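You operate a simulated robot arm through the tools that you are given. There is no shell and no other tool. Be economical: measure what you need, move in short steps, check, and stop when the job is done.

You run a simulated two-armed robot. Do the job below in one go: nothing can be reset, and whatever is moved stays where it is left.

Task
Put the steel sleeve that says "75" from the right yellow bench steel top on top of the small blue block. Then take the folded grey rag from the open bay of the left console and put it on the black desk tray. Then press the middle fan button to switch it off. Then close the right door of the drum stand. Do these in the order given.

It is judged by the outcome, as a careful person would: the job done as asked, and still so three seconds after it is handed in. It fails if anything else is knocked over, pushed out of place, dropped, spilled or broken.

Robot
Two 7-joint arms with fingered hands on one trunk, on a base that drives. Base frame: it is fixed to the floor where the robot stands at the start and does not move with it; the origin is under the middle of the robot, x ahead of it, y to its left, z up; the surface under the hand at the start is at about z = 0.7. Units: m, degrees, N and s.
The left shoulder is at the start at [0.128, 0.187, 1.003], the right one opposite. With the tool pointing down near the work surface each hand reaches from about 0.1 to 0.86 m from the robot's upright axis, wherever it stands, measured 20 degrees to its own side. Places, roughly: black desk tray (23x21 cm) [0.82, 1.1, 1.02]; folded grey rag (7x10x4 cm) [0.8, 1.4, 0.7]; middle fan button [3.2, 2.3, 1.7]; right door of the drum stand [2.6, -4, 0.2]; small blue block (6x6x5 cm) [-1.2, -0.6, 0.8]; steel sleeve [0.75, 0, 0.75]. Payload 3.6 kg a hand.
The tool frame of a hand sits at the grasp point between the pads (the TCP): z along the fingers, y along the line on which they close. The tips reach 0.026 m beyond it. The gripper opens to 0.088 m. The gripper's body begins 0.03 m behind the TCP. The gripper is a hand of 3 fingers: y runs from the thumb to the fingers, the wrist lies at [-0.017, -0.098, -0.164] in the tool frame.
Orientation is that of the tool frame in the base frame, as a unit quaternion [x, y, z, w]. With the fingers straight down and the wrist toward the robot, the tool's x, y and z point along [0, 1, 0], [1, 0, 0] and [0, 0, -1] of the base frame.

Tools
- The arms move only by the tool play_rows. It takes "left_commands", "right_commands" or both (then of equal length, played together; a hand with none holds still); each is one flat list of numbers, 6 for each row, row after row: the shift along the base's x, y, z in units of 250 mm (1.0 is 250 mm), then the turn, a rotation vector about the base's x, y, z in units of 90 degrees (1.0 is 90 degrees). In form: [tx, ty, tz, rx, ry, rz, tx, ty, tz, rx, ry, rz, ...]. A call has 1 to 10 rows; each row is the pose to reach, as a shift and turn from the pose commanded when the call began. A call with a number of a shift or a turn outside -1 to 1 is refused whole. Each row takes 0.2 s and may step no farther than 0.05 m and 8.6 degrees from the row before; otherwise, the whole call is refused. Where a pose cannot be reached the arm comes as near as it can. A force on the tool above 40 N (or 10 N above the force at the start of the call, whichever is more), or a blocked arm, ends the call early, and 0.2 s more pass. In this call time passes only in rows, and 0.2 s behind the last. It gives the time, the measured TCP pose, the force on the tool (base axes), the opening and the grip force at its end, in the units of the frame above (readings bear some noise), with the torque about the TCP (base axes, N m) and any sound that the robot's microphone picked up, and new pictures: "pictures" is both (left out), scene, wrist or none (wrist: the cameras of the hands that moved).
- Cameras (640 x 400 px; columns grow to the right, rows downward): "scene" is now at [0.2784, 0.0246, 0.9184]; the picture's right is [0.29, -0.96, 0.00], its down [-0.10, -0.03, -0.99] and it looks along [0.95, 0.29, -0.11] (base axes); focal length 237 px, centre (320, 200). "left" rides on the left gripper at [-0.056, -0.08, -0.102] in its tool frame; the picture's right is [-0.73, -0.32, 0.60], its down [0.62, -0.67, 0.41] and it looks along [0.27, 0.68, 0.69] (tool axes); focal length 247 px, centre (320, 200). "right" rides on the right gripper at [0.056, -0.08, -0.102] in its tool frame; the picture's right is [-0.73, 0.32, -0.60], its down [-0.62, -0.67, 0.41] and it looks along [-0.27, 0.68, 0.69] (tool axes); focal length 247 px, centre (320, 200). There is no depth. A picture from a camera that has moved, and an enlarged one, comes with that camera's place and axes in the base frame and with its lens. The place of the scene camera against the robot may be out by one fixed shift of up to 0.012 m in any direction.
- slide_trunk(by): slides the trunk up (or, below 0, down) by that many m; the arms and the scene camera ride with it, the base frame stays. It gives what a move gives, with no picture.
- steer(legs): drives the robot by 1 to 6 legs, each [ahead, left, turn to the left] in m, m and degrees, along the robot's own axes; the way and the turn of a leg run together, so that a leg with both is an arc; at most 1.5 m and 180 degrees a leg. The arms and the cameras ride along, it lands a little off, and it stops where it bumps. It gives what a move gives, and a new picture of the scene camera.
- curl_fingers(fingers, thumb_bend, thumb_turn, hand): sets how far each is bent, from 0 (flat) to 1 (curled in); at 0.3 the hand is open as for a grip, at 0.7 the pads meet at the TCP. One left out holds its place. A second passes; each finger stops where it meets its share of the squeeze, and holds until it gets a number again. It is the only way to open and close the hand. It gives what a move gives, with no picture; readings hold the bend of each and the force on the fingers (four entries, about 0 where the hand has none), thumb and palm. thumb_turn goes from beside the hand (0) to across from the fingers (1), as for a grip.
- pan_tilt(pan, tilt): turns the head with the scene camera to pan (to the left, within 60 degrees either way) and tilt (down, from -29 to 69), counted from straight ahead of the robot. It gives what a move gives, and a new picture of the scene camera.
- zoom(camera, box): a new picture of the part [left, top, right, bottom] of that camera's present view, enlarged. No time passes.
- close_job(): hands the job in; it is judged then, once.

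Go step by step. Nothing tells you exact positions but the pictures and the camera data: compare them with the known pose of the tool, close in by small moves and look again before you grip or let go. The budget is 165 turns and 260 pictures, counting those below and the enlarged ones. Unless the task says otherwise, let go and move clear before handing in.

The tools are called as name(argument=value, ...) on one line, values as JSON. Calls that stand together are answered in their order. play_rows: Moves the arms, as the interface text tells. Its arguments: {"type":"object","properties":{"left_commands":{"type":"array","items":{"type":"number"}},"right_commands":{"type":"array","items":{"type":"number"}},"pictures":{"type":"string","enum":["both","scene","wrist","none"]}},"required":[]} The other tools are called the same way: slide_trunk (by) slides the trunk up or down; curl_fingers (fingers, thumb_bend, thumb_turn, hand) moves the fingers one by one; steer (legs) drives the base; pan_tilt (pan, tilt) turns the head that bears the scene camera; zoom (camera, box) takes an enlarged picture of a part of a camera's view; close_job () hands the job in.

At the start:

```text
t: 0.0
left_ee_pos: [0.4852, 0.323, 0.9351]
left_orientation: [0.707, 0.707, 0.0, 0.0]
left_ft_force: [0.7, 0.1, -0.6]
left_torque: [0.0, -0.02, -0.05]
left_finger_gap: 0.0877
left_grip_force: 0.2
left_shape: jaw
left_bend: [0.3, 0.3, 0.98]
left_finger forces: [0.0, 0.1, 0.1, 0.0, 0.0, 0.0]
right_ee_pos: [0.5553, -0.1122, 0.9187]
right_orientation: [0.707, 0.707, 0.001, -0.001]
right_ft_force: [-0.4, 0.3, 0.1]
right_torque: [0.01, -0.02, -0.04]
right_finger_gap: 0.0876
right_grip_force: 0.1
right_shape: jaw
right_bend: [0.3, 0.3, 0.98]
right_finger forces: [0.1, 0.0, 0.1, 0.0, 0.1, 0.0]
trunk travel left (down, up): [-0.15, 0.607]
robot x, y, heading: [-0.0018, 0.0021, 0.1]
head pan, tilt: [16.7, 6.1]
```

scene: 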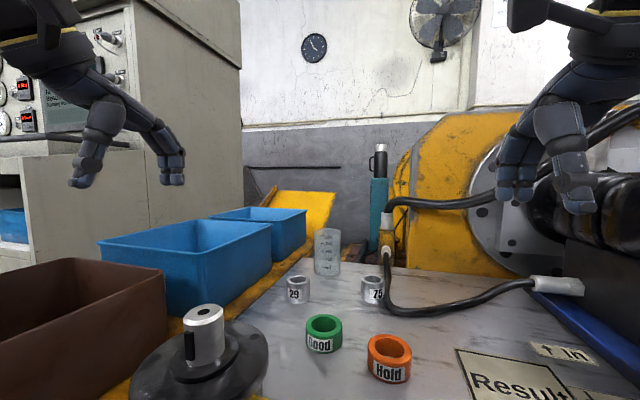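
right: 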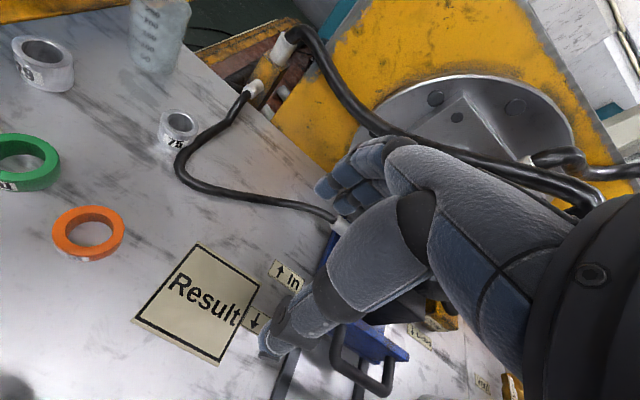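
left: 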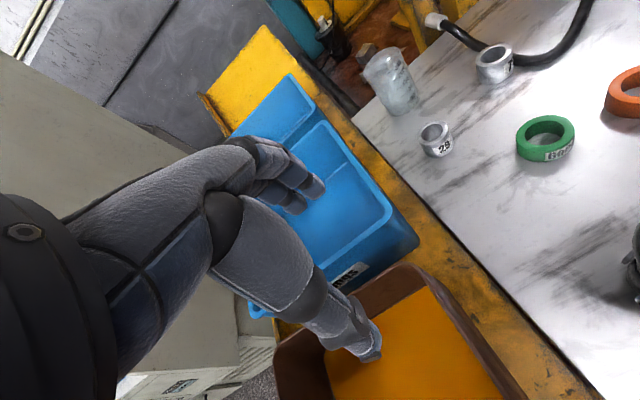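

I see the "75" sleeve beyond the green and orange rings, at roughly [0.70, 0.05, 0.71] by both cameras, next to a cable. I'll enlarge it from both cameras before moving.

zoom(camera="scene", box=[270, 220, 430, 320])

zoom(camera="right", box=[100, 70, 260, 170])

zoom(camera="left", box=[400, 20, 560, 120])

```text
4.00 times, centred on (350, 270) of scene
camera zoom: at [0.2784, 0.0246, 0.9184], right [0.29, -0.96, 0.0], down [-0.1, -0.03, -0.99], along [0.95, 0.29, -0.11], focal length 949 px, centre (200, -80)
```

zoom: 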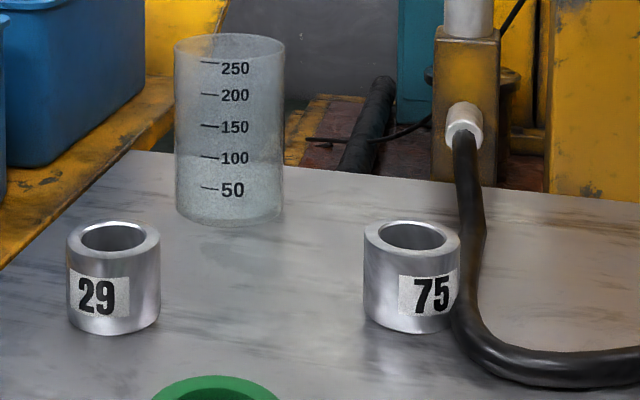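

```text
4.00 times, centred on (180, 120) of right
camera zoom: at [0.4759, -0.0561, 1.0194], right [0.32, -0.73, 0.6], down [-0.67, -0.62, -0.41], along [0.68, -0.27, -0.69], focal length 988 px, centre (880, 520)
```

zoom: 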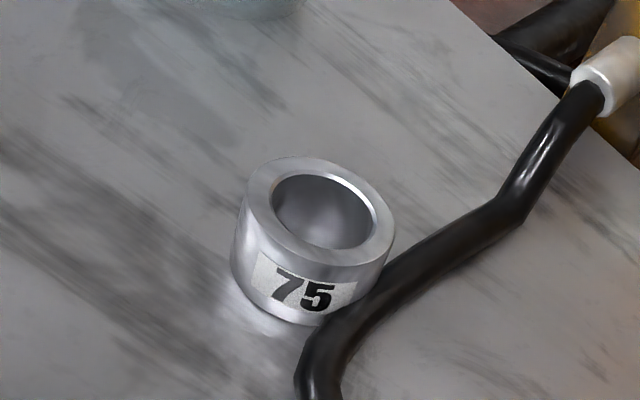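

```text
4.00 times, centred on (480, 70) of left
camera zoom: at [0.4051, 0.2664, 1.0366], right [-0.32, -0.73, -0.6], down [-0.67, 0.62, -0.41], along [0.68, 0.27, -0.69], focal length 988 px, centre (-320, 720)
```

zoom: 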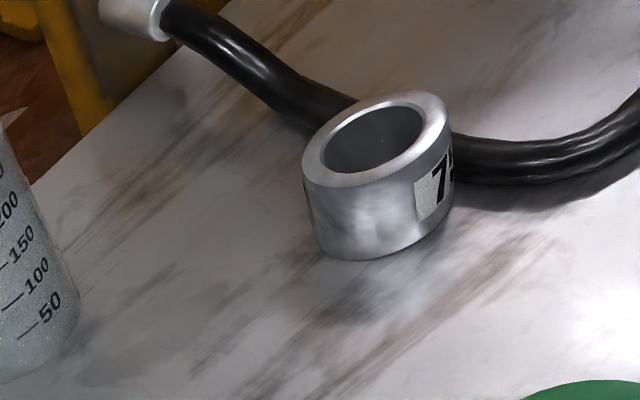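

The sleeve's top centre is at about [0.703, 0.052, 0.730]; it is about 4.4 cm across and the cable lies tight on its -y side. So I'll close along x, with the right hand slightly towards +y, starting from a hover above.

play_rows(right_commands=[0, 0.18, 0, 0, 0, 0, 0, 0.36, 0, 0, 0, 0, 0.1, 0.5, 0, 0, 0, 0, 0.25, 0.6, -0.05, 0, 0, 0, 0.4, 0.673, -0.15, 0, 0, 0, 0.55, 0.673, -0.22, 0, 0, 0, 0.593, 0.673, -0.3, 0, 0, 0])

```text
t: 1.6
left_ee_pos: [0.4859, 0.3231, 0.9335]
left_orientation: [0.707, 0.708, -0.001, 0.0]
left_ft_force: [0.0, 0.6, 0.2]
left_torque: [-0.01, -0.04, 0.0]
left_finger_gap: 0.0879
left_grip_force: 0.0
left_shape: jaw
left_bend: [0.3, 0.3, 0.98]
left_finger forces: [0.1, 0.0, 0.0, 0.1, 0.0, 0.0]
right_ee_pos: [0.7036, 0.0572, 0.8402]
right_orientation: [0.707, 0.708, -0.001, 0.001]
right_ft_force: [0.7, 0.2, -0.1]
right_torque: [-0.01, -0.01, 0.0]
right_finger_gap: 0.0876
right_grip_force: 0.0
right_shape: jaw
right_bend: [0.3, 0.3, 0.98]
right_finger forces: [0.0, 0.0, 0.1, 0.1, 0.0, 0.0]
trunk travel left (down, up): [-0.15, 0.607]
robot x, y, heading: [0.002, 0.0001, 0.1]
head pan, tilt: [16.7, 6.1]
camera scene: at [0.2785, 0.0246, 0.9183], right [0.29, -0.96, 0.0], down [-0.1, -0.03, -0.99], along [0.95, 0.29, -0.11], focal length 237 px, centre (320, 200)
camera right: at [0.624, 0.1122, 0.942], right [0.32, -0.73, 0.6], down [-0.66, -0.62, -0.41], along [0.68, -0.27, -0.69], focal length 247 px, centre (320, 200)
```

scene: 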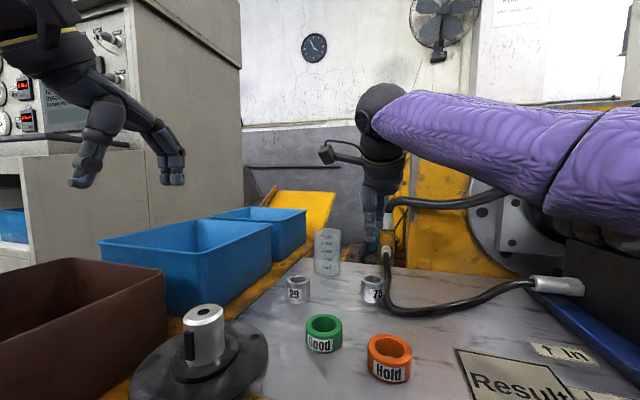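
right: 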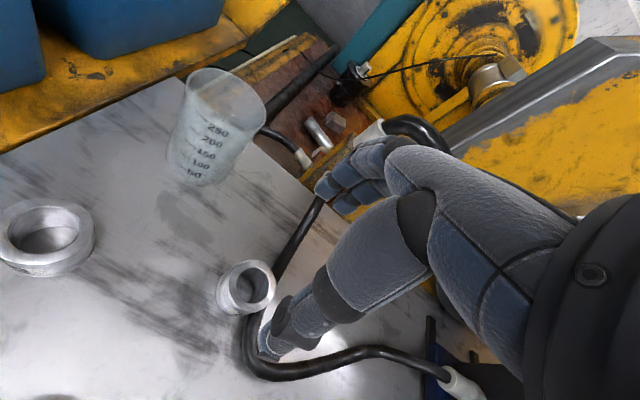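

The hand is above the sleeve and the projection agrees with my estimate to within a few mm. I'll go down part way and look again.

play_rows(right_commands=[0, 0, -0.12, 0, 0, 0, 0, 0.0, -0.24, 0, 0, 0], pictures="wrist")

zoom(camera="scene", box=[290, 150, 450, 310])

```text
t: 2.2
left_ee_pos: [0.4854, 0.3229, 0.9347]
left_orientation: [0.707, 0.707, -0.001, 0.0]
left_ft_force: [-0.3, 0.3, 1.1]
left_torque: [-0.05, -0.03, -0.01]
left_finger_gap: 0.0877
left_grip_force: 0.1
left_shape: jaw
left_bend: [0.3, 0.3, 0.98]
left_finger forces: [0.0, 0.0, 0.0, 0.0, 0.1, 0.0]
right_ee_pos: [0.7039, 0.0536, 0.7832]
right_orientation: [0.708, 0.706, -0.001, 0.001]
right_ft_force: [0.1, 0.6, -0.7]
right_torque: [0.02, 0.05, 0.01]
right_finger_gap: 0.0879
right_grip_force: 0.0
right_shape: jaw
right_bend: [0.3, 0.3, 0.98]
right_finger forces: [0.1, 0.1, 0.0, 0.0, 0.0, 0.1]
trunk travel left (down, up): [-0.15, 0.607]
robot x, y, heading: [-0.0008, -0.0045, -0.1]
head pan, tilt: [16.7, 6.1]
camera right: at [0.6241, 0.1106, 0.8835], right [0.32, -0.73, 0.6], down [-0.67, -0.62, -0.41], along [0.68, -0.27, -0.69], focal length 247 px, centre (320, 200)
```

right: 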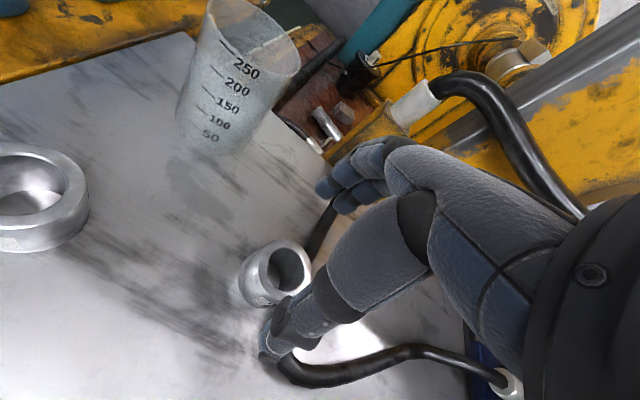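

```text
2.50 times, centred on (370, 230) of scene
camera zoom: at [0.2785, 0.0246, 0.9183], right [0.29, -0.96, 0.0], down [-0.1, -0.03, -0.99], along [0.95, 0.29, -0.11], focal length 593 px, centre (195, 125)
```

zoom: 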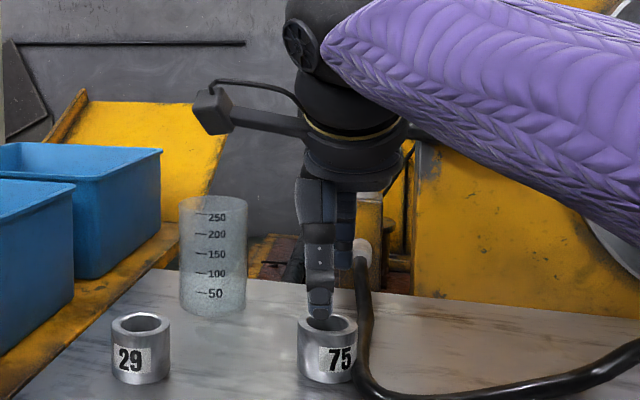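

The fingers' -y edge would come close to the cable, so I shift 5 mm to +y and then lower to grip height.

play_rows(right_commands=[0, 0.02, -0.06, 0, 0, 0, 0, 0.02, -0.15, 0, 0, 0, 0, 0.02, -0.227, 0, 0, 0], pictures="wrist")

zoom(camera="scene", box=[320, 210, 430, 320])

```text
t: 3.0
left_ee_pos: [0.4856, 0.3231, 0.9343]
left_orientation: [0.707, 0.707, -0.001, 0.0]
left_ft_force: [0.5, -0.3, -0.3]
left_torque: [0.03, -0.03, 0.0]
left_finger_gap: 0.0875
left_grip_force: 0.0
left_shape: jaw
left_bend: [0.3, 0.3, 0.98]
left_finger forces: [0.0, 0.1, 0.0, 0.0, 0.1, 0.0]
right_ee_pos: [0.7026, 0.061, 0.727]
right_orientation: [0.706, 0.708, -0.001, 0.0]
right_ft_force: [0.2, -0.5, -0.6]
right_torque: [0.0, -0.02, 0.02]
right_finger_gap: 0.0878
right_grip_force: 0.1
right_shape: jaw
right_bend: [0.3, 0.3, 0.98]
right_finger forces: [0.0, 0.0, 0.1, 0.0, 0.1, 0.0]
trunk travel left (down, up): [-0.15, 0.607]
robot x, y, heading: [0.0034, -0.0029, 0.2]
head pan, tilt: [16.7, 6.1]
camera right: at [0.6237, 0.1167, 0.8276], right [0.32, -0.73, 0.6], down [-0.66, -0.62, -0.41], along [0.68, -0.27, -0.69], focal length 247 px, centre (320, 200)
```

right: 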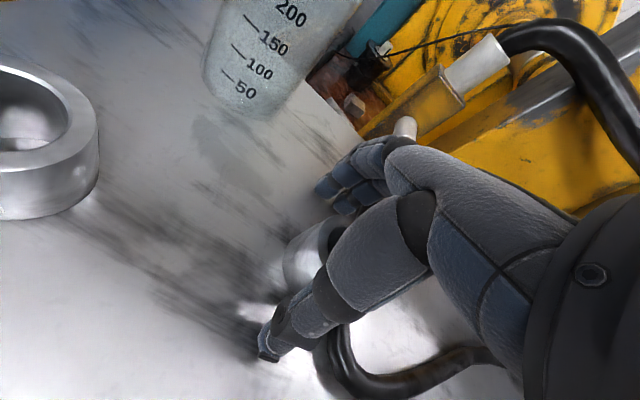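

```text
3.64 times, centred on (375, 265) of scene
camera zoom: at [0.2785, 0.0246, 0.9183], right [0.29, -0.96, 0.0], down [-0.1, -0.03, -0.99], along [0.95, 0.29, -0.11], focal length 862 px, centre (120, -36)
```

zoom: 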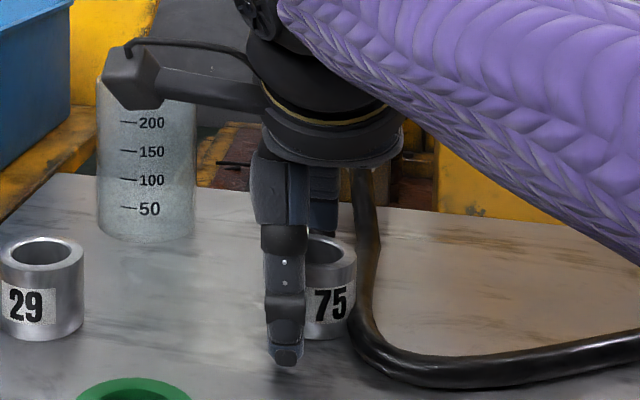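

The hand is down without contact but sits about 9 mm off the sleeve's centre towards +y. I'll come back 5 mm and then close gently.

play_rows(right_commands=[0, -0.022, 0, 0, 0, 0], pictures="none")

curl_fingers(hand="right", fingers=0.45, thumb_bend=0.45)

zoom(camera="scene", box=[320, 210, 430, 320])

zoom(camera="right", box=[220, 120, 420, 400])

```text
t: 3.4
left_ee_pos: [0.4861, 0.3237, 0.9338]
left_orientation: [0.707, 0.707, 0.0, 0.0]
left_ft_force: [0.3, 0.1, 0.2]
left_torque: [0.0, 0.02, 0.02]
left_finger_gap: 0.0873
left_grip_force: 0.0
left_shape: jaw
left_bend: [0.3, 0.3, 0.98]
left_finger forces: [0.0, 0.1, 0.0, 0.0, 0.1, 0.0]
right_ee_pos: [0.7025, 0.0553, 0.727]
right_orientation: [0.706, 0.708, 0.0, 0.0]
right_ft_force: [-0.5, 0.7, -0.8]
right_torque: [0.02, 0.01, 0.01]
right_finger_gap: 0.088
right_grip_force: 0.0
right_shape: jaw
right_bend: [0.3, 0.3, 0.98]
right_finger forces: [0.0, 0.0, 0.0, 0.1, 0.0, 0.0]
trunk travel left (down, up): [-0.15, 0.607]
robot x, y, heading: [0.0021, -0.0051, -0.1]
head pan, tilt: [16.7, 6.1]
```

```text
t: 4.4
left_ee_pos: [0.4847, 0.3225, 0.9342]
left_orientation: [0.707, 0.707, 0.0, 0.0]
left_ft_force: [0.1, -0.4, -0.1]
left_torque: [-0.02, 0.01, 0.0]
left_finger_gap: 0.0879
left_grip_force: 0.0
left_shape: jaw
left_bend: [0.3, 0.3, 0.98]
left_finger forces: [0.2, 0.0, 0.0, 0.0, 0.0, 0.0]
right_ee_pos: [0.7036, 0.0548, 0.7287]
right_orientation: [0.708, 0.707, 0.001, 0.001]
right_ft_force: [1.4, -1.1, 10.4]
right_torque: [-0.04, -0.44, -0.01]
right_finger_gap: 0.0586
right_grip_force: 5.0
right_shape: fingers
right_bend: [0.43, 0.45, 0.98]
right_finger forces: [4.6, 4.9, 0.0, 0.0, 0.0, 0.0]
trunk travel left (down, up): [-0.15, 0.607]
robot x, y, heading: [-0.0017, 0.0006, 0.1]
head pan, tilt: [16.7, 6.1]
```

```text
3.64 times, centred on (375, 265) of scene
camera zoom: at [0.2777, 0.0245, 0.9187], right [0.29, -0.96, 0.0], down [-0.1, -0.03, -0.99], along [0.95, 0.29, -0.11], focal length 862 px, centre (120, -36)
```

zoom: 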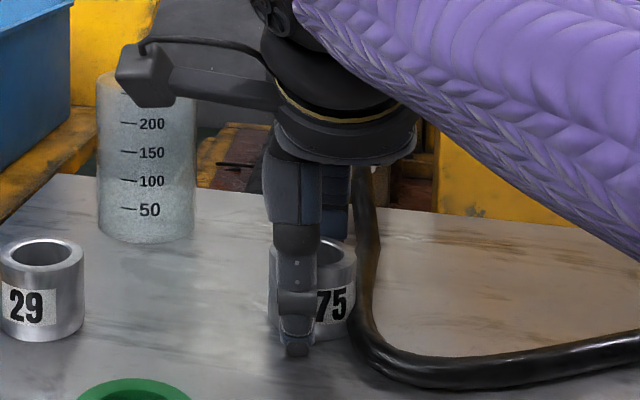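

```text
1.43 times, centred on (320, 260) of right
camera zoom: at [0.6236, 0.1109, 0.8296], right [0.32, -0.73, 0.6], down [-0.66, -0.62, -0.41], along [0.68, -0.27, -0.69], focal length 353 px, centre (320, 114)
```

zoom: 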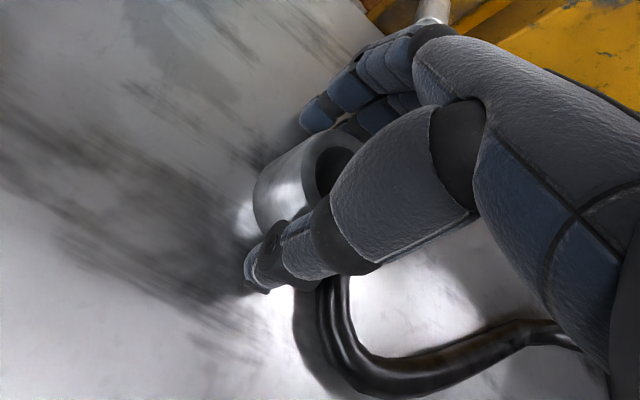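

The fingers touch the table (10 N upwards on the +x side), so I'll raise the hand 9 mm before closing the rest of the way.

play_rows(right_commands=[0, -0.008, 0.034, 0, 0, 0], pictures="none")

curl_fingers(hand="right", fingers=0.55, thumb_bend=0.55)

zoom(camera="scene", box=[320, 210, 430, 320])

zoom(camera="right", box=[220, 120, 420, 400])

```text
t: 4.8
left_ee_pos: [0.4855, 0.3227, 0.9344]
left_orientation: [0.708, 0.707, 0.0, 0.0]
left_ft_force: [0.1, 0.1, -0.4]
left_torque: [0.02, 0.0, 0.0]
left_finger_gap: 0.0878
left_grip_force: 0.1
left_shape: jaw
left_bend: [0.3, 0.3, 0.98]
left_finger forces: [0.0, 0.0, 0.0, 0.0, 0.1, 0.0]
right_ee_pos: [0.7032, 0.0519, 0.7335]
right_orientation: [0.707, 0.707, -0.002, -0.002]
right_ft_force: [-0.4, -0.9, -0.1]
right_torque: [-0.01, -0.02, -0.01]
right_finger_gap: 0.0566
right_grip_force: 0.0
right_shape: fingers
right_bend: [0.45, 0.45, 0.98]
right_finger forces: [0.0, 0.0, 0.0, 0.0, 0.1, 0.0]
trunk travel left (down, up): [-0.15, 0.607]
robot x, y, heading: [-0.0033, -0.0007, -0.2]
head pan, tilt: [16.7, 6.1]
```

```text
t: 5.8
left_ee_pos: [0.4856, 0.3235, 0.935]
left_orientation: [0.707, 0.707, 0.0, 0.0]
left_ft_force: [-0.6, 0.0, 0.3]
left_torque: [0.02, 0.02, 0.01]
left_finger_gap: 0.0875
left_grip_force: 0.1
left_shape: jaw
left_bend: [0.3, 0.3, 0.98]
left_finger forces: [0.0, 0.1, 0.1, 0.0, 0.0, 0.0]
right_ee_pos: [0.7046, 0.0531, 0.7339]
right_orientation: [0.707, 0.707, -0.001, -0.001]
right_ft_force: [-0.2, 0.5, -0.5]
right_torque: [0.05, 0.02, -0.02]
right_finger_gap: 0.0384
right_grip_force: 2.0
right_shape: fingers
right_bend: [0.53, 0.53, 0.97]
right_finger forces: [0.9, 1.0, 0.0, 0.0, 1.8, 0.1]
trunk travel left (down, up): [-0.15, 0.607]
robot x, y, heading: [0.0024, -0.0024, -0.1]
head pan, tilt: [16.7, 6.1]
```

```text
3.64 times, centred on (375, 265) of scene
camera zoom: at [0.2785, 0.0246, 0.9183], right [0.29, -0.96, 0.0], down [-0.1, -0.03, -0.99], along [0.95, 0.29, -0.11], focal length 862 px, centre (120, -36)
```

zoom: 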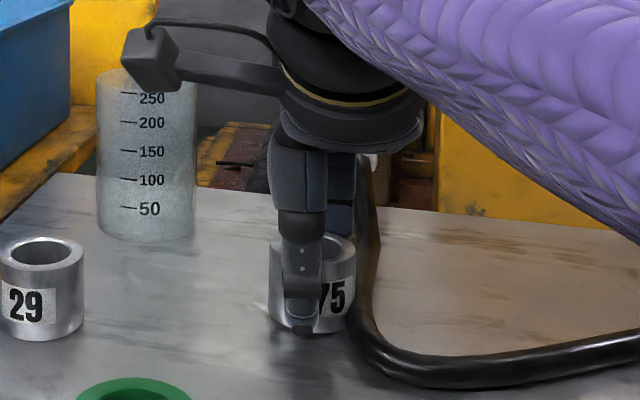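

```text
1.43 times, centred on (320, 260) of right
camera zoom: at [0.6241, 0.1086, 0.8355], right [0.32, -0.73, 0.6], down [-0.67, -0.62, -0.41], along [0.67, -0.27, -0.69], focal length 353 px, centre (320, 114)
```

zoom: 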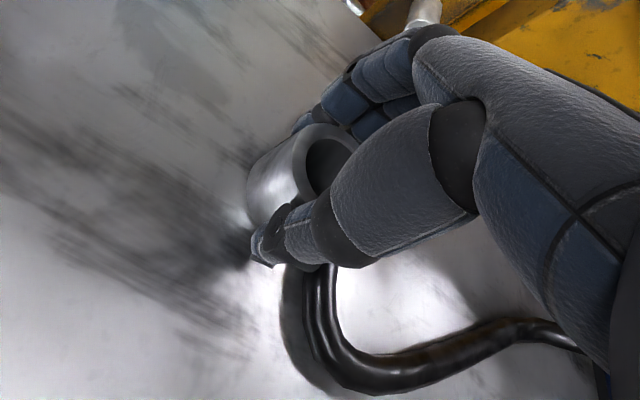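

All fingers and the thumb now touch the sleeve. I'll squeeze harder and lift a little.

curl_fingers(hand="right", fingers=0.7, thumb_bend=0.7)

play_rows(right_commands=[0, 0, 0.06, 0, 0, 0, 0, 0, 0.16, 0, 0, 0, 0, 0, 0.3, 0, 0, 0, -0.02, 0, 0.45, 0, 0, 0])

```text
t: 6.8
left_ee_pos: [0.4847, 0.3233, 0.9336]
left_orientation: [0.707, 0.707, 0.0, 0.0]
left_ft_force: [-0.9, 0.4, 0.2]
left_torque: [0.01, 0.0, 0.01]
left_finger_gap: 0.0877
left_grip_force: 0.1
left_shape: jaw
left_bend: [0.3, 0.3, 0.98]
left_finger forces: [0.0, 0.0, 0.0, 0.1, 0.0, 0.1]
right_ee_pos: [0.7036, 0.0533, 0.734]
right_orientation: [0.707, 0.707, 0.0, 0.0]
right_ft_force: [0.8, -0.6, 0.5]
right_torque: [-0.02, -0.05, 0.0]
right_finger_gap: 0.0351
right_grip_force: 15.3
right_shape: fingers
right_bend: [0.6, 0.55, 0.96]
right_finger forces: [8.7, 7.2, 0.1, 0.0, 15.1, 0.1]
trunk travel left (down, up): [-0.15, 0.607]
robot x, y, heading: [-0.0002, -0.0025, -0.1]
head pan, tilt: [16.7, 6.1]
```

```text
t: 7.8
left_ee_pos: [0.4857, 0.3232, 0.9343]
left_orientation: [0.708, 0.706, 0.0, 0.0]
left_ft_force: [0.3, 0.0, -0.6]
left_torque: [0.05, 0.01, 0.01]
left_finger_gap: 0.0879
left_grip_force: 0.0
left_shape: jaw
left_bend: [0.3, 0.3, 0.98]
left_finger forces: [0.0, 0.1, 0.0, 0.0, 0.1, 0.0]
right_ee_pos: [0.6981, 0.0537, 0.847]
right_orientation: [0.707, 0.708, 0.0, 0.0]
right_ft_force: [0.4, -0.8, -1.9]
right_torque: [-0.03, 0.0, -0.01]
right_finger_gap: 0.0348
right_grip_force: 14.9
right_shape: fingers
right_bend: [0.6, 0.55, 0.96]
right_finger forces: [8.4, 6.8, 0.0, 0.0, 15.1, 0.0]
trunk travel left (down, up): [-0.15, 0.607]
robot x, y, heading: [-0.0006, 0.0011, -0.1]
head pan, tilt: [16.7, 6.1]
camera scene: at [0.2783, 0.0247, 0.9184], right [0.29, -0.96, 0.0], down [-0.1, -0.03, -0.99], along [0.95, 0.29, -0.11], focal length 237 px, centre (320, 200)
camera right: at [0.6181, 0.1106, 0.9483], right [0.32, -0.73, 0.6], down [-0.67, -0.62, -0.41], along [0.68, -0.27, -0.69], focal length 247 px, centre (320, 200)
```

scene: 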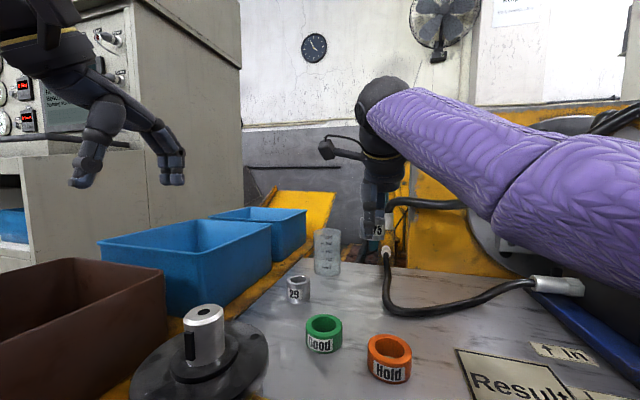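
right: 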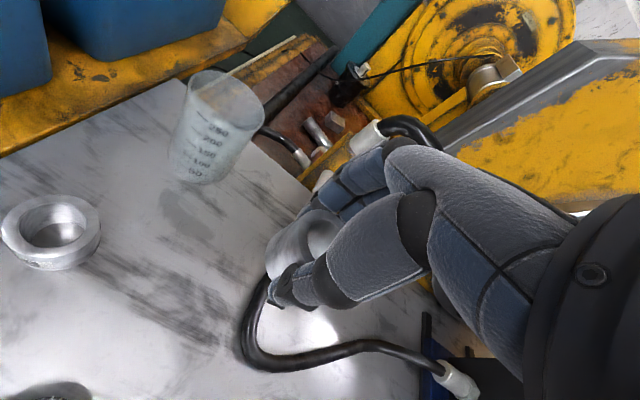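

The sleeve is held and off the bench. I'll draw the right hand up and in towards the body for travel, then look around to the right.

play_rows(right_commands=[0, 0, 0.18, 0, 0, 0, -0.05, 0, 0.36, 0, 0, 0, -0.17, -0.1, 0.45, 0, 0, 0, -0.32, -0.2, 0.5, 0, 0, 0, -0.48, -0.3, 0.5, 0, 0, 0, -0.64, -0.4, 0.5, 0, 0, 0, -0.78, -0.5, 0.5, 0, 0, 0, -0.9, -0.62, 0.5, 0, 0, 0], left_commands=[0, 0, 0.1, 0, 0, 0, 0, 0, 0.2, 0, 0, 0, -0.1, 0, 0.3, 0, 0, 0, -0.2, 0, 0.3, 0, 0, 0, -0.3, 0, 0.3, 0, 0, 0, -0.4, 0, 0.3, 0, 0, 0, -0.5, 0, 0.3, 0, 0, 0, -0.5, 0, 0.3, 0, 0, 0], pictures="none")

pan_tilt(pan=-60, tilt=15)

pan_tilt(pan=60, tilt=15)

```text
t: 9.6
left_ee_pos: [0.363, 0.3279, 1.0199]
left_orientation: [0.707, 0.707, 0.0, 0.002]
left_ft_force: [0.2, 0.9, 0.9]
left_torque: [0.02, 0.0, 0.01]
left_finger_gap: 0.0878
left_grip_force: 0.1
left_shape: jaw
left_bend: [0.3, 0.3, 0.98]
left_finger forces: [0.0, 0.0, 0.0, 0.1, 0.1, 0.0]
left hand out of reach, approached as far as the arm can: row 7, 8
right_ee_pos: [0.5554, -0.0931, 0.8687]
right_orientation: [0.708, 0.706, 0.011, 0.015]
right_ft_force: [-1.2, 0.0, -2.0]
right_torque: [-0.02, 0.0, -0.02]
right_finger_gap: 0.0344
right_grip_force: 15.2
right_shape: fingers
right_bend: [0.6, 0.55, 0.96]
right_finger forces: [8.5, 6.9, 0.0, 0.1, 15.2, 0.1]
right hand out of reach, approached as far as the arm can: row 4, 5, 6, 7, 8
trunk travel left (down, up): [-0.15, 0.607]
robot x, y, heading: [-0.0007, -0.0011, 0.3]
head pan, tilt: [16.7, 6.1]
```

```text
t: 11.1
left_ee_pos: [0.3615, 0.3277, 1.0183]
left_orientation: [0.707, 0.707, 0.001, 0.002]
left_ft_force: [0.2, -0.3, -0.5]
left_torque: [0.0, -0.02, 0.0]
left_finger_gap: 0.0877
left_grip_force: 0.1
left_shape: jaw
left_bend: [0.3, 0.3, 0.98]
left_finger forces: [0.0, 0.1, 0.0, 0.1, 0.0, 0.1]
right_ee_pos: [0.5521, -0.0928, 0.8651]
right_orientation: [0.707, 0.707, 0.009, 0.013]
right_ft_force: [-0.9, 0.1, -1.8]
right_torque: [-0.02, -0.01, -0.01]
right_finger_gap: 0.0348
right_grip_force: 14.7
right_shape: fingers
right_bend: [0.6, 0.55, 0.96]
right_finger forces: [8.5, 6.9, 0.0, 0.0, 15.0, 0.0]
trunk travel left (down, up): [-0.15, 0.607]
robot x, y, heading: [0.0004, -0.0006, 0.3]
head pan, tilt: [-60.0, 15.0]
camera scene: at [0.2338, -0.0812, 0.9053], right [-0.87, -0.5, 0.0], down [-0.13, 0.22, -0.97], along [0.48, -0.84, -0.26], focal length 237 px, centre (320, 200)
```

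scene: 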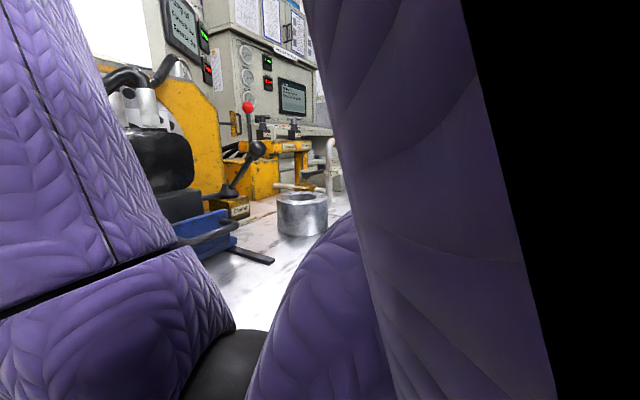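

```text
t: 13.1
left_ee_pos: [0.3619, 0.3295, 1.0177]
left_orientation: [0.707, 0.707, 0.001, 0.002]
left_ft_force: [0.0, 0.7, 0.3]
left_torque: [0.01, 0.01, 0.02]
left_finger_gap: 0.0876
left_grip_force: 0.0
left_shape: jaw
left_bend: [0.3, 0.3, 0.98]
left_finger forces: [0.0, 0.0, 0.0, 0.0, 0.1, 0.0]
right_ee_pos: [0.552, -0.0934, 0.8639]
right_orientation: [0.708, 0.706, 0.007, 0.013]
right_ft_force: [-0.9, 0.7, -1.7]
right_torque: [0.01, -0.04, -0.02]
right_finger_gap: 0.0343
right_grip_force: 15.4
right_shape: fingers
right_bend: [0.6, 0.55, 0.96]
right_finger forces: [8.5, 6.9, 0.0, 0.0, 15.0, 0.0]
trunk travel left (down, up): [-0.15, 0.607]
robot x, y, heading: [-0.0005, -0.0014, 0.2]
head pan, tilt: [60.0, 15.0]
camera scene: at [0.2338, 0.0806, 0.905], right [0.87, -0.5, 0.0], down [-0.13, -0.23, -0.97], along [0.48, 0.84, -0.26], focal length 237 px, centre (320, 200)
```

scene: 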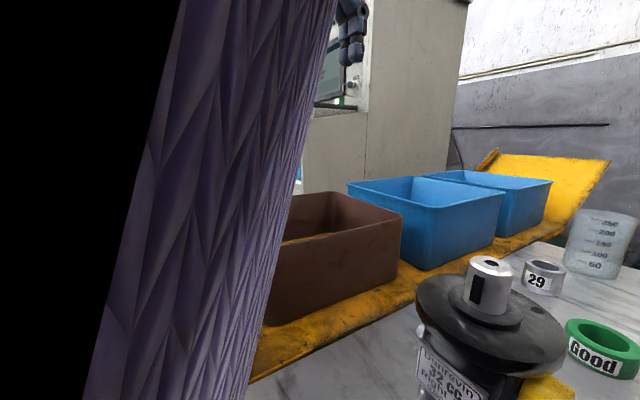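

The hand cannot be tucked further in, but it holds the sleeve firmly. I'll raise the trunk for clearance, back away from the bench and look ahead.

slide_trunk(by=0.15)

steer(legs=[[-0.3, 0, 0]])

pan_tilt(pan=-15, tilt=12)

```text
t: 14.8
left_ee_pos: [0.3662, 0.3259, 1.1662]
left_orientation: [0.707, 0.707, -0.001, -0.001]
left_ft_force: [0.8, -0.8, -0.2]
left_torque: [0.01, 0.03, 0.0]
left_finger_gap: 0.0876
left_grip_force: 0.0
left_shape: jaw
left_bend: [0.3, 0.3, 0.98]
left_finger forces: [0.0, 0.0, 0.0, 0.0, 0.0, 0.0]
right_ee_pos: [0.5564, -0.1024, 1.0063]
right_orientation: [0.71, 0.704, -0.001, 0.009]
right_ft_force: [0.3, 0.1, -1.9]
right_torque: [0.0, 0.04, 0.0]
right_finger_gap: 0.0346
right_grip_force: 15.0
right_shape: fingers
right_bend: [0.6, 0.55, 0.96]
right_finger forces: [8.5, 6.8, 0.0, 0.1, 14.9, 0.1]
trunk travel left (down, up): [-0.3, 0.457]
robot x, y, heading: [0.0006, -0.0002, -0.3]
head pan, tilt: [60.0, 15.0]
```

```text
t: 16.9
left_ee_pos: [0.0616, 0.3266, 1.1674]
left_orientation: [0.707, 0.707, 0.001, -0.001]
left_ft_force: [0.2, 0.0, 0.0]
left_torque: [0.03, -0.04, 0.0]
left_finger_gap: 0.0879
left_grip_force: 0.0
left_shape: jaw
left_bend: [0.3, 0.3, 0.98]
left_finger forces: [0.1, 0.1, 0.0, 0.0, 0.0, 0.0]
right_ee_pos: [0.2521, -0.1042, 1.0062]
right_orientation: [0.712, 0.702, -0.002, 0.009]
right_ft_force: [1.0, 0.5, -1.8]
right_torque: [-0.01, -0.03, 0.01]
right_finger_gap: 0.0347
right_grip_force: 15.0
right_shape: fingers
right_bend: [0.6, 0.55, 0.96]
right_finger forces: [8.5, 7.0, 0.1, 0.1, 14.9, 0.0]
trunk travel left (down, up): [-0.3, 0.457]
robot x, y, heading: [-0.3034, 0.001, -0.4]
head pan, tilt: [60.0, 15.0]
camera scene: at [-0.095, 0.079, 1.0685], right [0.87, -0.5, 0.0], down [-0.13, -0.22, -0.97], along [0.48, 0.84, -0.26], focal length 237 px, centre (320, 200)
```

scene: 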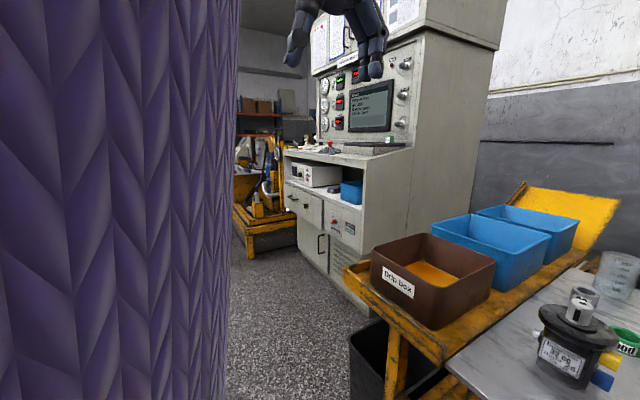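

```text
t: 18.4
left_ee_pos: [0.0637, 0.3268, 1.1665]
left_orientation: [0.707, 0.707, 0.0, 0.0]
left_ft_force: [0.0, -0.2, 0.1]
left_torque: [-0.04, -0.01, 0.0]
left_finger_gap: 0.0877
left_grip_force: 0.0
left_shape: jaw
left_bend: [0.3, 0.3, 0.98]
left_finger forces: [0.0, 0.0, 0.1, 0.0, 0.0, 0.0]
right_ee_pos: [0.2527, -0.1057, 1.006]
right_orientation: [0.712, 0.702, -0.003, 0.011]
right_ft_force: [0.0, -0.2, -2.0]
right_torque: [-0.04, -0.02, 0.0]
right_finger_gap: 0.0346
right_grip_force: 14.9
right_shape: fingers
right_bend: [0.6, 0.55, 0.96]
right_finger forces: [8.4, 6.8, 0.1, 0.0, 14.9, 0.0]
trunk travel left (down, up): [-0.3, 0.457]
robot x, y, heading: [-0.3056, -0.0007, 0.1]
head pan, tilt: [-15.0, 12.0]
camera scene: at [-0.0508, -0.0259, 1.0732], right [-0.26, -0.97, 0.0], down [-0.2, 0.05, -0.98], along [0.94, -0.25, -0.21], focal length 237 px, centre (320, 200)
```

scene: 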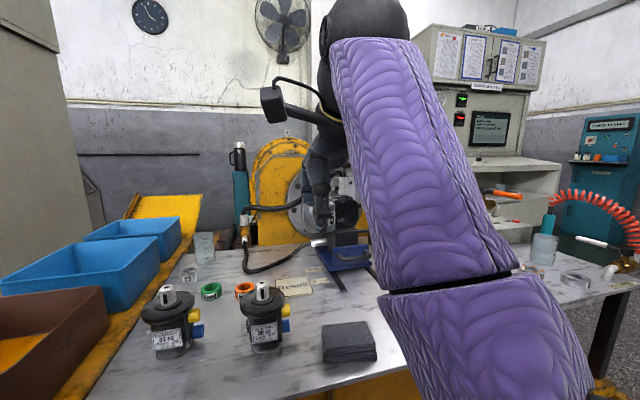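

The floor to the left is open, and the hands are well above the boxes. I'll turn left 90 degrees and look towards the rear.

steer(legs=[[0, 0, 90]])

pan_tilt(pan=50, tilt=15)

```text
t: 22.6
left_ee_pos: [-0.6398, 0.3576, 1.1672]
left_orientation: [-0.013, 1.0, -0.001, 0.0]
left_ft_force: [0.0, 1.4, -0.1]
left_torque: [0.01, -0.02, -0.01]
left_finger_gap: 0.0873
left_grip_force: 0.0
left_shape: jaw
left_bend: [0.3, 0.3, 0.98]
left_finger forces: [0.0, 0.0, 0.1, 0.0, 0.1, 0.0]
right_ee_pos: [-0.2132, 0.5568, 1.0052]
right_orientation: [-0.006, 1.0, 0.005, 0.01]
right_ft_force: [0.7, 0.7, -0.8]
right_torque: [-0.02, -0.01, 0.01]
right_finger_gap: 0.0339
right_grip_force: 13.6
right_shape: fingers
right_bend: [0.61, 0.56, 0.96]
right_finger forces: [8.1, 6.6, 0.0, 0.0, 13.8, 0.1]
trunk travel left (down, up): [-0.3, 0.457]
robot x, y, heading: [-0.3065, 0.0023, 91.6]
head pan, tilt: [-15.0, 12.0]
camera scene: at [-0.2815, 0.2466, 1.0732], right [0.97, -0.23, 0.0], down [-0.05, -0.2, -0.98], along [0.23, 0.95, -0.21], focal length 237 px, centre (320, 200)
```

scene: 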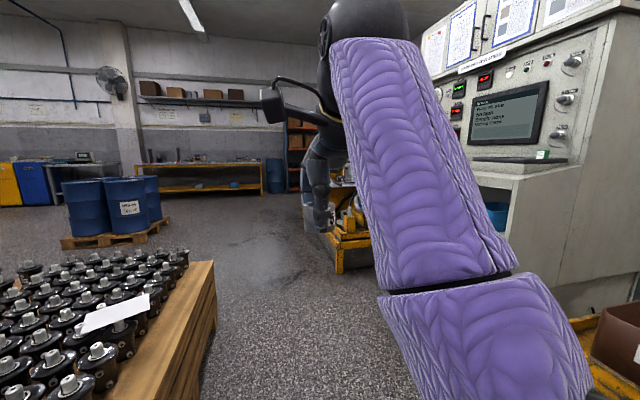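

```text
t: 24.0
left_ee_pos: [-0.6396, 0.3568, 1.1658]
left_orientation: [-0.013, 1.0, -0.001, 0.0]
left_ft_force: [-0.9, 0.3, -0.6]
left_torque: [0.0, -0.03, 0.0]
left_finger_gap: 0.0877
left_grip_force: 0.0
left_shape: jaw
left_bend: [0.3, 0.3, 0.98]
left_finger forces: [0.0, 0.1, 0.1, 0.1, 0.0, 0.1]
right_ee_pos: [-0.2131, 0.5573, 1.0062]
right_orientation: [-0.006, 1.0, 0.006, 0.01]
right_ft_force: [0.8, -0.4, -2.3]
right_torque: [0.0, 0.03, -0.01]
right_finger_gap: 0.0344
right_grip_force: 13.2
right_shape: fingers
right_bend: [0.61, 0.56, 0.96]
right_finger forces: [8.1, 6.6, 0.0, 0.1, 13.8, 0.0]
trunk travel left (down, up): [-0.3, 0.457]
robot x, y, heading: [-0.302, 0.0013, 91.5]
head pan, tilt: [50.0, 15.0]
camera scene: at [-0.3762, 0.2141, 1.0683], right [0.62, 0.78, 0.0], down [0.2, -0.16, -0.97], along [-0.76, 0.6, -0.26], focal length 237 px, centre (320, 200)
```

scene: 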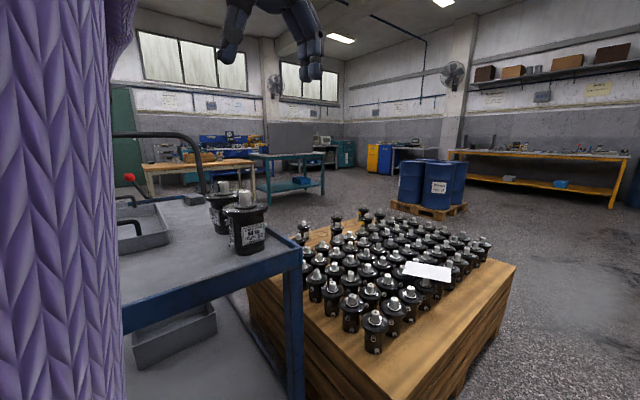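

Behind the robot is a blue cart, with its near edge at about x = -0.79 and two pumps on it. I'll raise the trunk a bit more and turn another 90 degrees to face it.

slide_trunk(by=0.12)

steer(legs=[[0, 0, 88.4]])

pan_tilt(pan=45, tilt=25)

```text
t: 25.5
left_ee_pos: [-0.6381, 0.3586, 1.2869]
left_orientation: [-0.014, 1.0, -0.002, 0.0]
left_ft_force: [0.4, 0.1, 0.6]
left_torque: [-0.02, 0.04, 0.01]
left_finger_gap: 0.0879
left_grip_force: 0.0
left_shape: jaw
left_bend: [0.3, 0.3, 0.98]
left_finger forces: [0.0, 0.0, 0.0, 0.1, 0.0, 0.1]
right_ee_pos: [-0.2131, 0.5578, 1.1256]
right_orientation: [-0.006, 1.0, 0.006, 0.01]
right_ft_force: [-0.4, 0.3, -2.8]
right_torque: [-0.03, -0.01, -0.01]
right_finger_gap: 0.034
right_grip_force: 14.1
right_shape: fingers
right_bend: [0.61, 0.56, 0.96]
right_finger forces: [7.9, 6.5, 0.0, 0.0, 13.8, 0.0]
trunk travel left (down, up): [-0.42, 0.337]
robot x, y, heading: [-0.3011, 0.0017, 91.4]
head pan, tilt: [50.0, 15.0]
```

```text
t: 29.7
left_ee_pos: [-0.6651, -0.3297, 1.2858]
left_orientation: [0.711, -0.703, 0.0, 0.0]
left_ft_force: [1.0, 0.1, -0.3]
left_torque: [-0.03, -0.02, -0.02]
left_finger_gap: 0.0879
left_grip_force: 0.1
left_shape: jaw
left_bend: [0.3, 0.3, 0.98]
left_finger forces: [0.0, 0.0, 0.1, 0.1, 0.0, 0.0]
right_ee_pos: [-0.8579, 0.1002, 1.1257]
right_orientation: [-0.705, 0.709, 0.011, 0.004]
right_ft_force: [0.0, -0.6, -2.0]
right_torque: [0.03, 0.0, -0.01]
right_finger_gap: 0.0336
right_grip_force: 13.7
right_shape: fingers
right_bend: [0.61, 0.56, 0.96]
right_finger forces: [7.8, 6.2, 0.1, 0.0, 13.3, 0.1]
trunk travel left (down, up): [-0.42, 0.337]
robot x, y, heading: [-0.3023, -0.0009, -179.6]
head pan, tilt: [50.0, 15.0]
camera scene: at [-0.5004, -0.0756, 1.1969], right [-0.77, 0.64, 0.0], down [0.16, 0.2, -0.97], along [-0.61, -0.75, -0.26], focal length 237 px, centre (320, 200)
```

scene: 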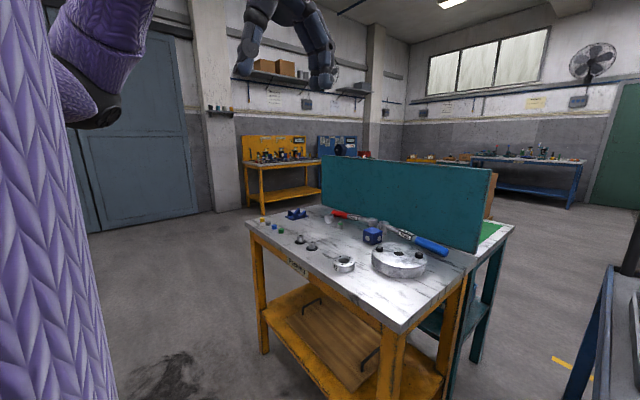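

```text
t: 30.4
left_ee_pos: [-0.6655, -0.3306, 1.2872]
left_orientation: [0.711, -0.704, 0.0, -0.001]
left_ft_force: [-0.6, 0.0, 0.6]
left_torque: [-0.03, 0.0, 0.02]
left_finger_gap: 0.0875
left_grip_force: 0.0
left_shape: jaw
left_bend: [0.3, 0.3, 0.98]
left_finger forces: [0.0, 0.0, 0.0, 0.0, 0.0, 0.0]
right_ee_pos: [-0.8596, 0.102, 1.1252]
right_orientation: [-0.705, 0.709, 0.011, 0.003]
right_ft_force: [-0.1, 0.6, -1.5]
right_torque: [0.02, 0.01, 0.02]
right_finger_gap: 0.0337
right_grip_force: 13.8
right_shape: fingers
right_bend: [0.61, 0.56, 0.96]
right_finger forces: [7.8, 6.3, 0.0, 0.1, 13.3, 0.0]
trunk travel left (down, up): [-0.42, 0.337]
robot x, y, heading: [-0.3046, 0.0014, -179.6]
head pan, tilt: [45.0, 25.0]
camera scene: at [-0.5056, -0.0691, 1.1808], right [-0.71, 0.7, 0.0], down [0.3, 0.3, -0.91], along [-0.63, -0.65, -0.42], focal length 237 px, centre (320, 200)
```

scene: 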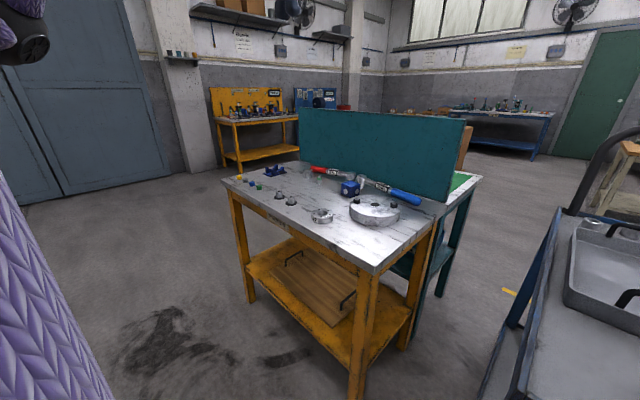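

The small blue block is on the yellow bench ahead-left, near [-1.25, -0.66], with the bench's near edge at x ≈ -0.95. I'll slide left in front of it and then forward a little.

steer(legs=[[0, 0.76, -0.4], [0.18, 0, 0]])

pan_tilt(pan=-8, tilt=30)

```text
t: 35.6
left_ee_pos: [-0.8505, -1.0823, 1.2852]
left_orientation: [-0.703, 0.711, -0.001, 0.001]
left_ft_force: [0.5, -0.6, -1.6]
left_torque: [0.03, -0.03, 0.0]
left_finger_gap: 0.0877
left_grip_force: 0.1
left_shape: jaw
left_bend: [0.3, 0.3, 0.98]
left_finger forces: [0.1, 0.1, 0.1, 0.0, 0.1, 0.0]
right_ee_pos: [-1.0352, -0.6479, 1.1242]
right_orientation: [-0.698, 0.716, 0.01, 0.004]
right_ft_force: [-0.6, -0.3, -2.3]
right_torque: [0.02, 0.0, -0.04]
right_finger_gap: 0.0336
right_grip_force: 13.6
right_shape: fingers
right_bend: [0.61, 0.56, 0.96]
right_finger forces: [7.8, 6.3, 0.0, 0.0, 13.3, 0.0]
trunk travel left (down, up): [-0.42, 0.337]
robot x, y, heading: [-0.479, -0.7574, 179.3]
head pan, tilt: [45.0, 25.0]
camera scene: at [-0.6858, -0.8239, 1.1804], right [-0.7, 0.71, 0.0], down [0.3, 0.3, -0.91], along [-0.65, -0.63, -0.42], focal length 237 px, centre (320, 200)
```

scene: 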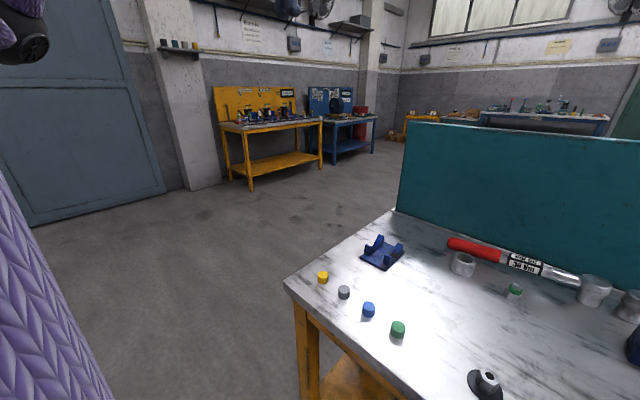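

```text
t: 36.8
left_ee_pos: [-0.8503, -1.0813, 1.2877]
left_orientation: [-0.703, 0.711, 0.0, 0.0]
left_ft_force: [-0.5, 0.4, -0.5]
left_torque: [0.02, -0.01, 0.01]
left_finger_gap: 0.0875
left_grip_force: 0.1
left_shape: jaw
left_bend: [0.3, 0.3, 0.98]
left_finger forces: [0.0, 0.0, 0.0, 0.0, 0.0, 0.1]
right_ee_pos: [-1.0345, -0.6473, 1.1266]
right_orientation: [-0.697, 0.717, 0.011, 0.003]
right_ft_force: [-0.3, -0.2, -2.0]
right_torque: [0.06, 0.04, 0.0]
right_finger_gap: 0.0338
right_grip_force: 13.8
right_shape: fingers
right_bend: [0.61, 0.56, 0.96]
right_finger forces: [7.9, 6.5, 0.0, 0.0, 13.5, 0.0]
trunk travel left (down, up): [-0.42, 0.337]
robot x, y, heading: [-0.4787, -0.7623, 179.6]
head pan, tilt: [-8.0, 30.0]
camera scene: at [-0.708, -0.746, 1.1727], right [0.15, 0.99, 0.0], down [0.49, -0.07, -0.87], along [-0.86, 0.13, -0.5], focal length 237 px, centre (320, 200)
```

scene: 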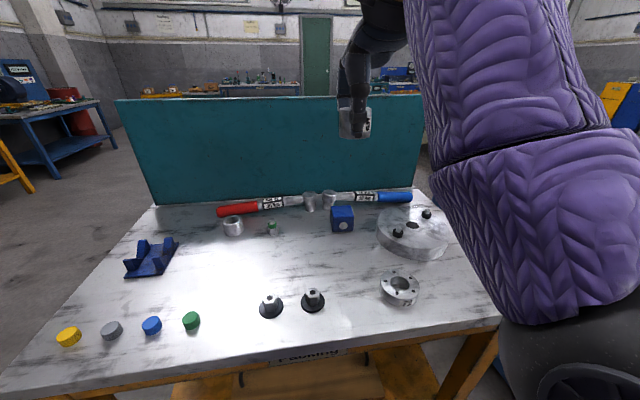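

The blue block stands near the back board, at about pixel (342, 218). I'll enlarge it, and check the wrist camera too.

zoom(camera="scene", box=[270, 170, 430, 270])

zoom(camera="right", box=[0, 0, 640, 400])

```text
4.00 times, centred on (350, 220) of scene
camera zoom: at [-0.708, -0.746, 1.1727], right [0.15, 0.99, 0.0], down [0.49, -0.07, -0.87], along [-0.86, 0.13, -0.5], focal length 949 px, centre (200, 120)
```

zoom: 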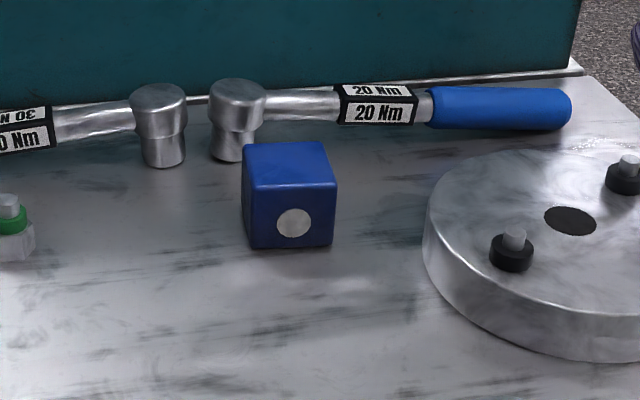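

```text
1.00 times, centred on (320, 200) of right (not enlarged: the box is as wide or as high as the picture)
camera zoom: at [-0.954, -0.7084, 1.2248], right [-0.29, 0.73, 0.62], down [0.68, 0.61, -0.41], along [-0.68, 0.3, -0.67], focal length 247 px, centre (320, 200)
```

zoom: 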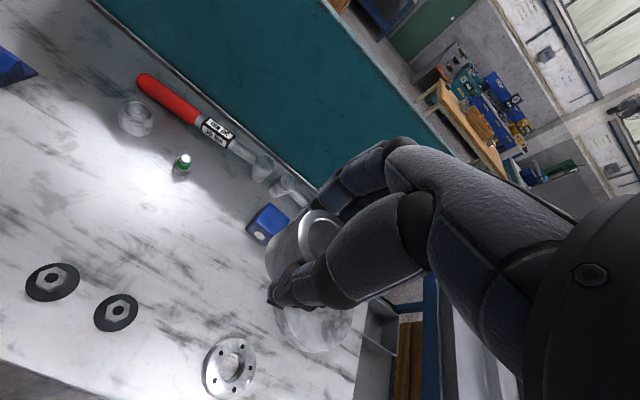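

zoom(camera="right", box=[220, 180, 320, 260])

```text
5.00 times, centred on (270, 220) of right
camera zoom: at [-0.954, -0.7084, 1.2248], right [-0.29, 0.73, 0.62], down [0.68, 0.61, -0.41], along [-0.68, 0.3, -0.67], focal length 1235 px, centre (570, 100)
```

zoom: 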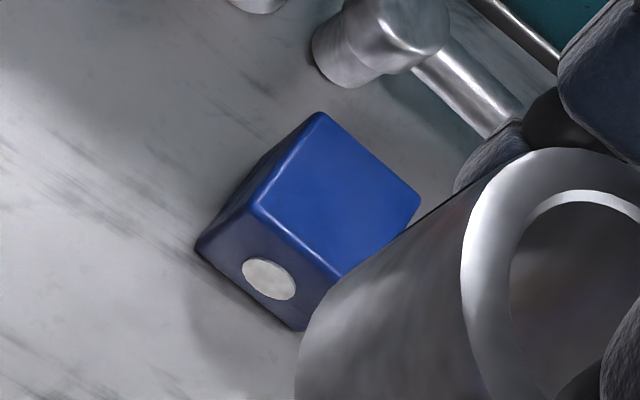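

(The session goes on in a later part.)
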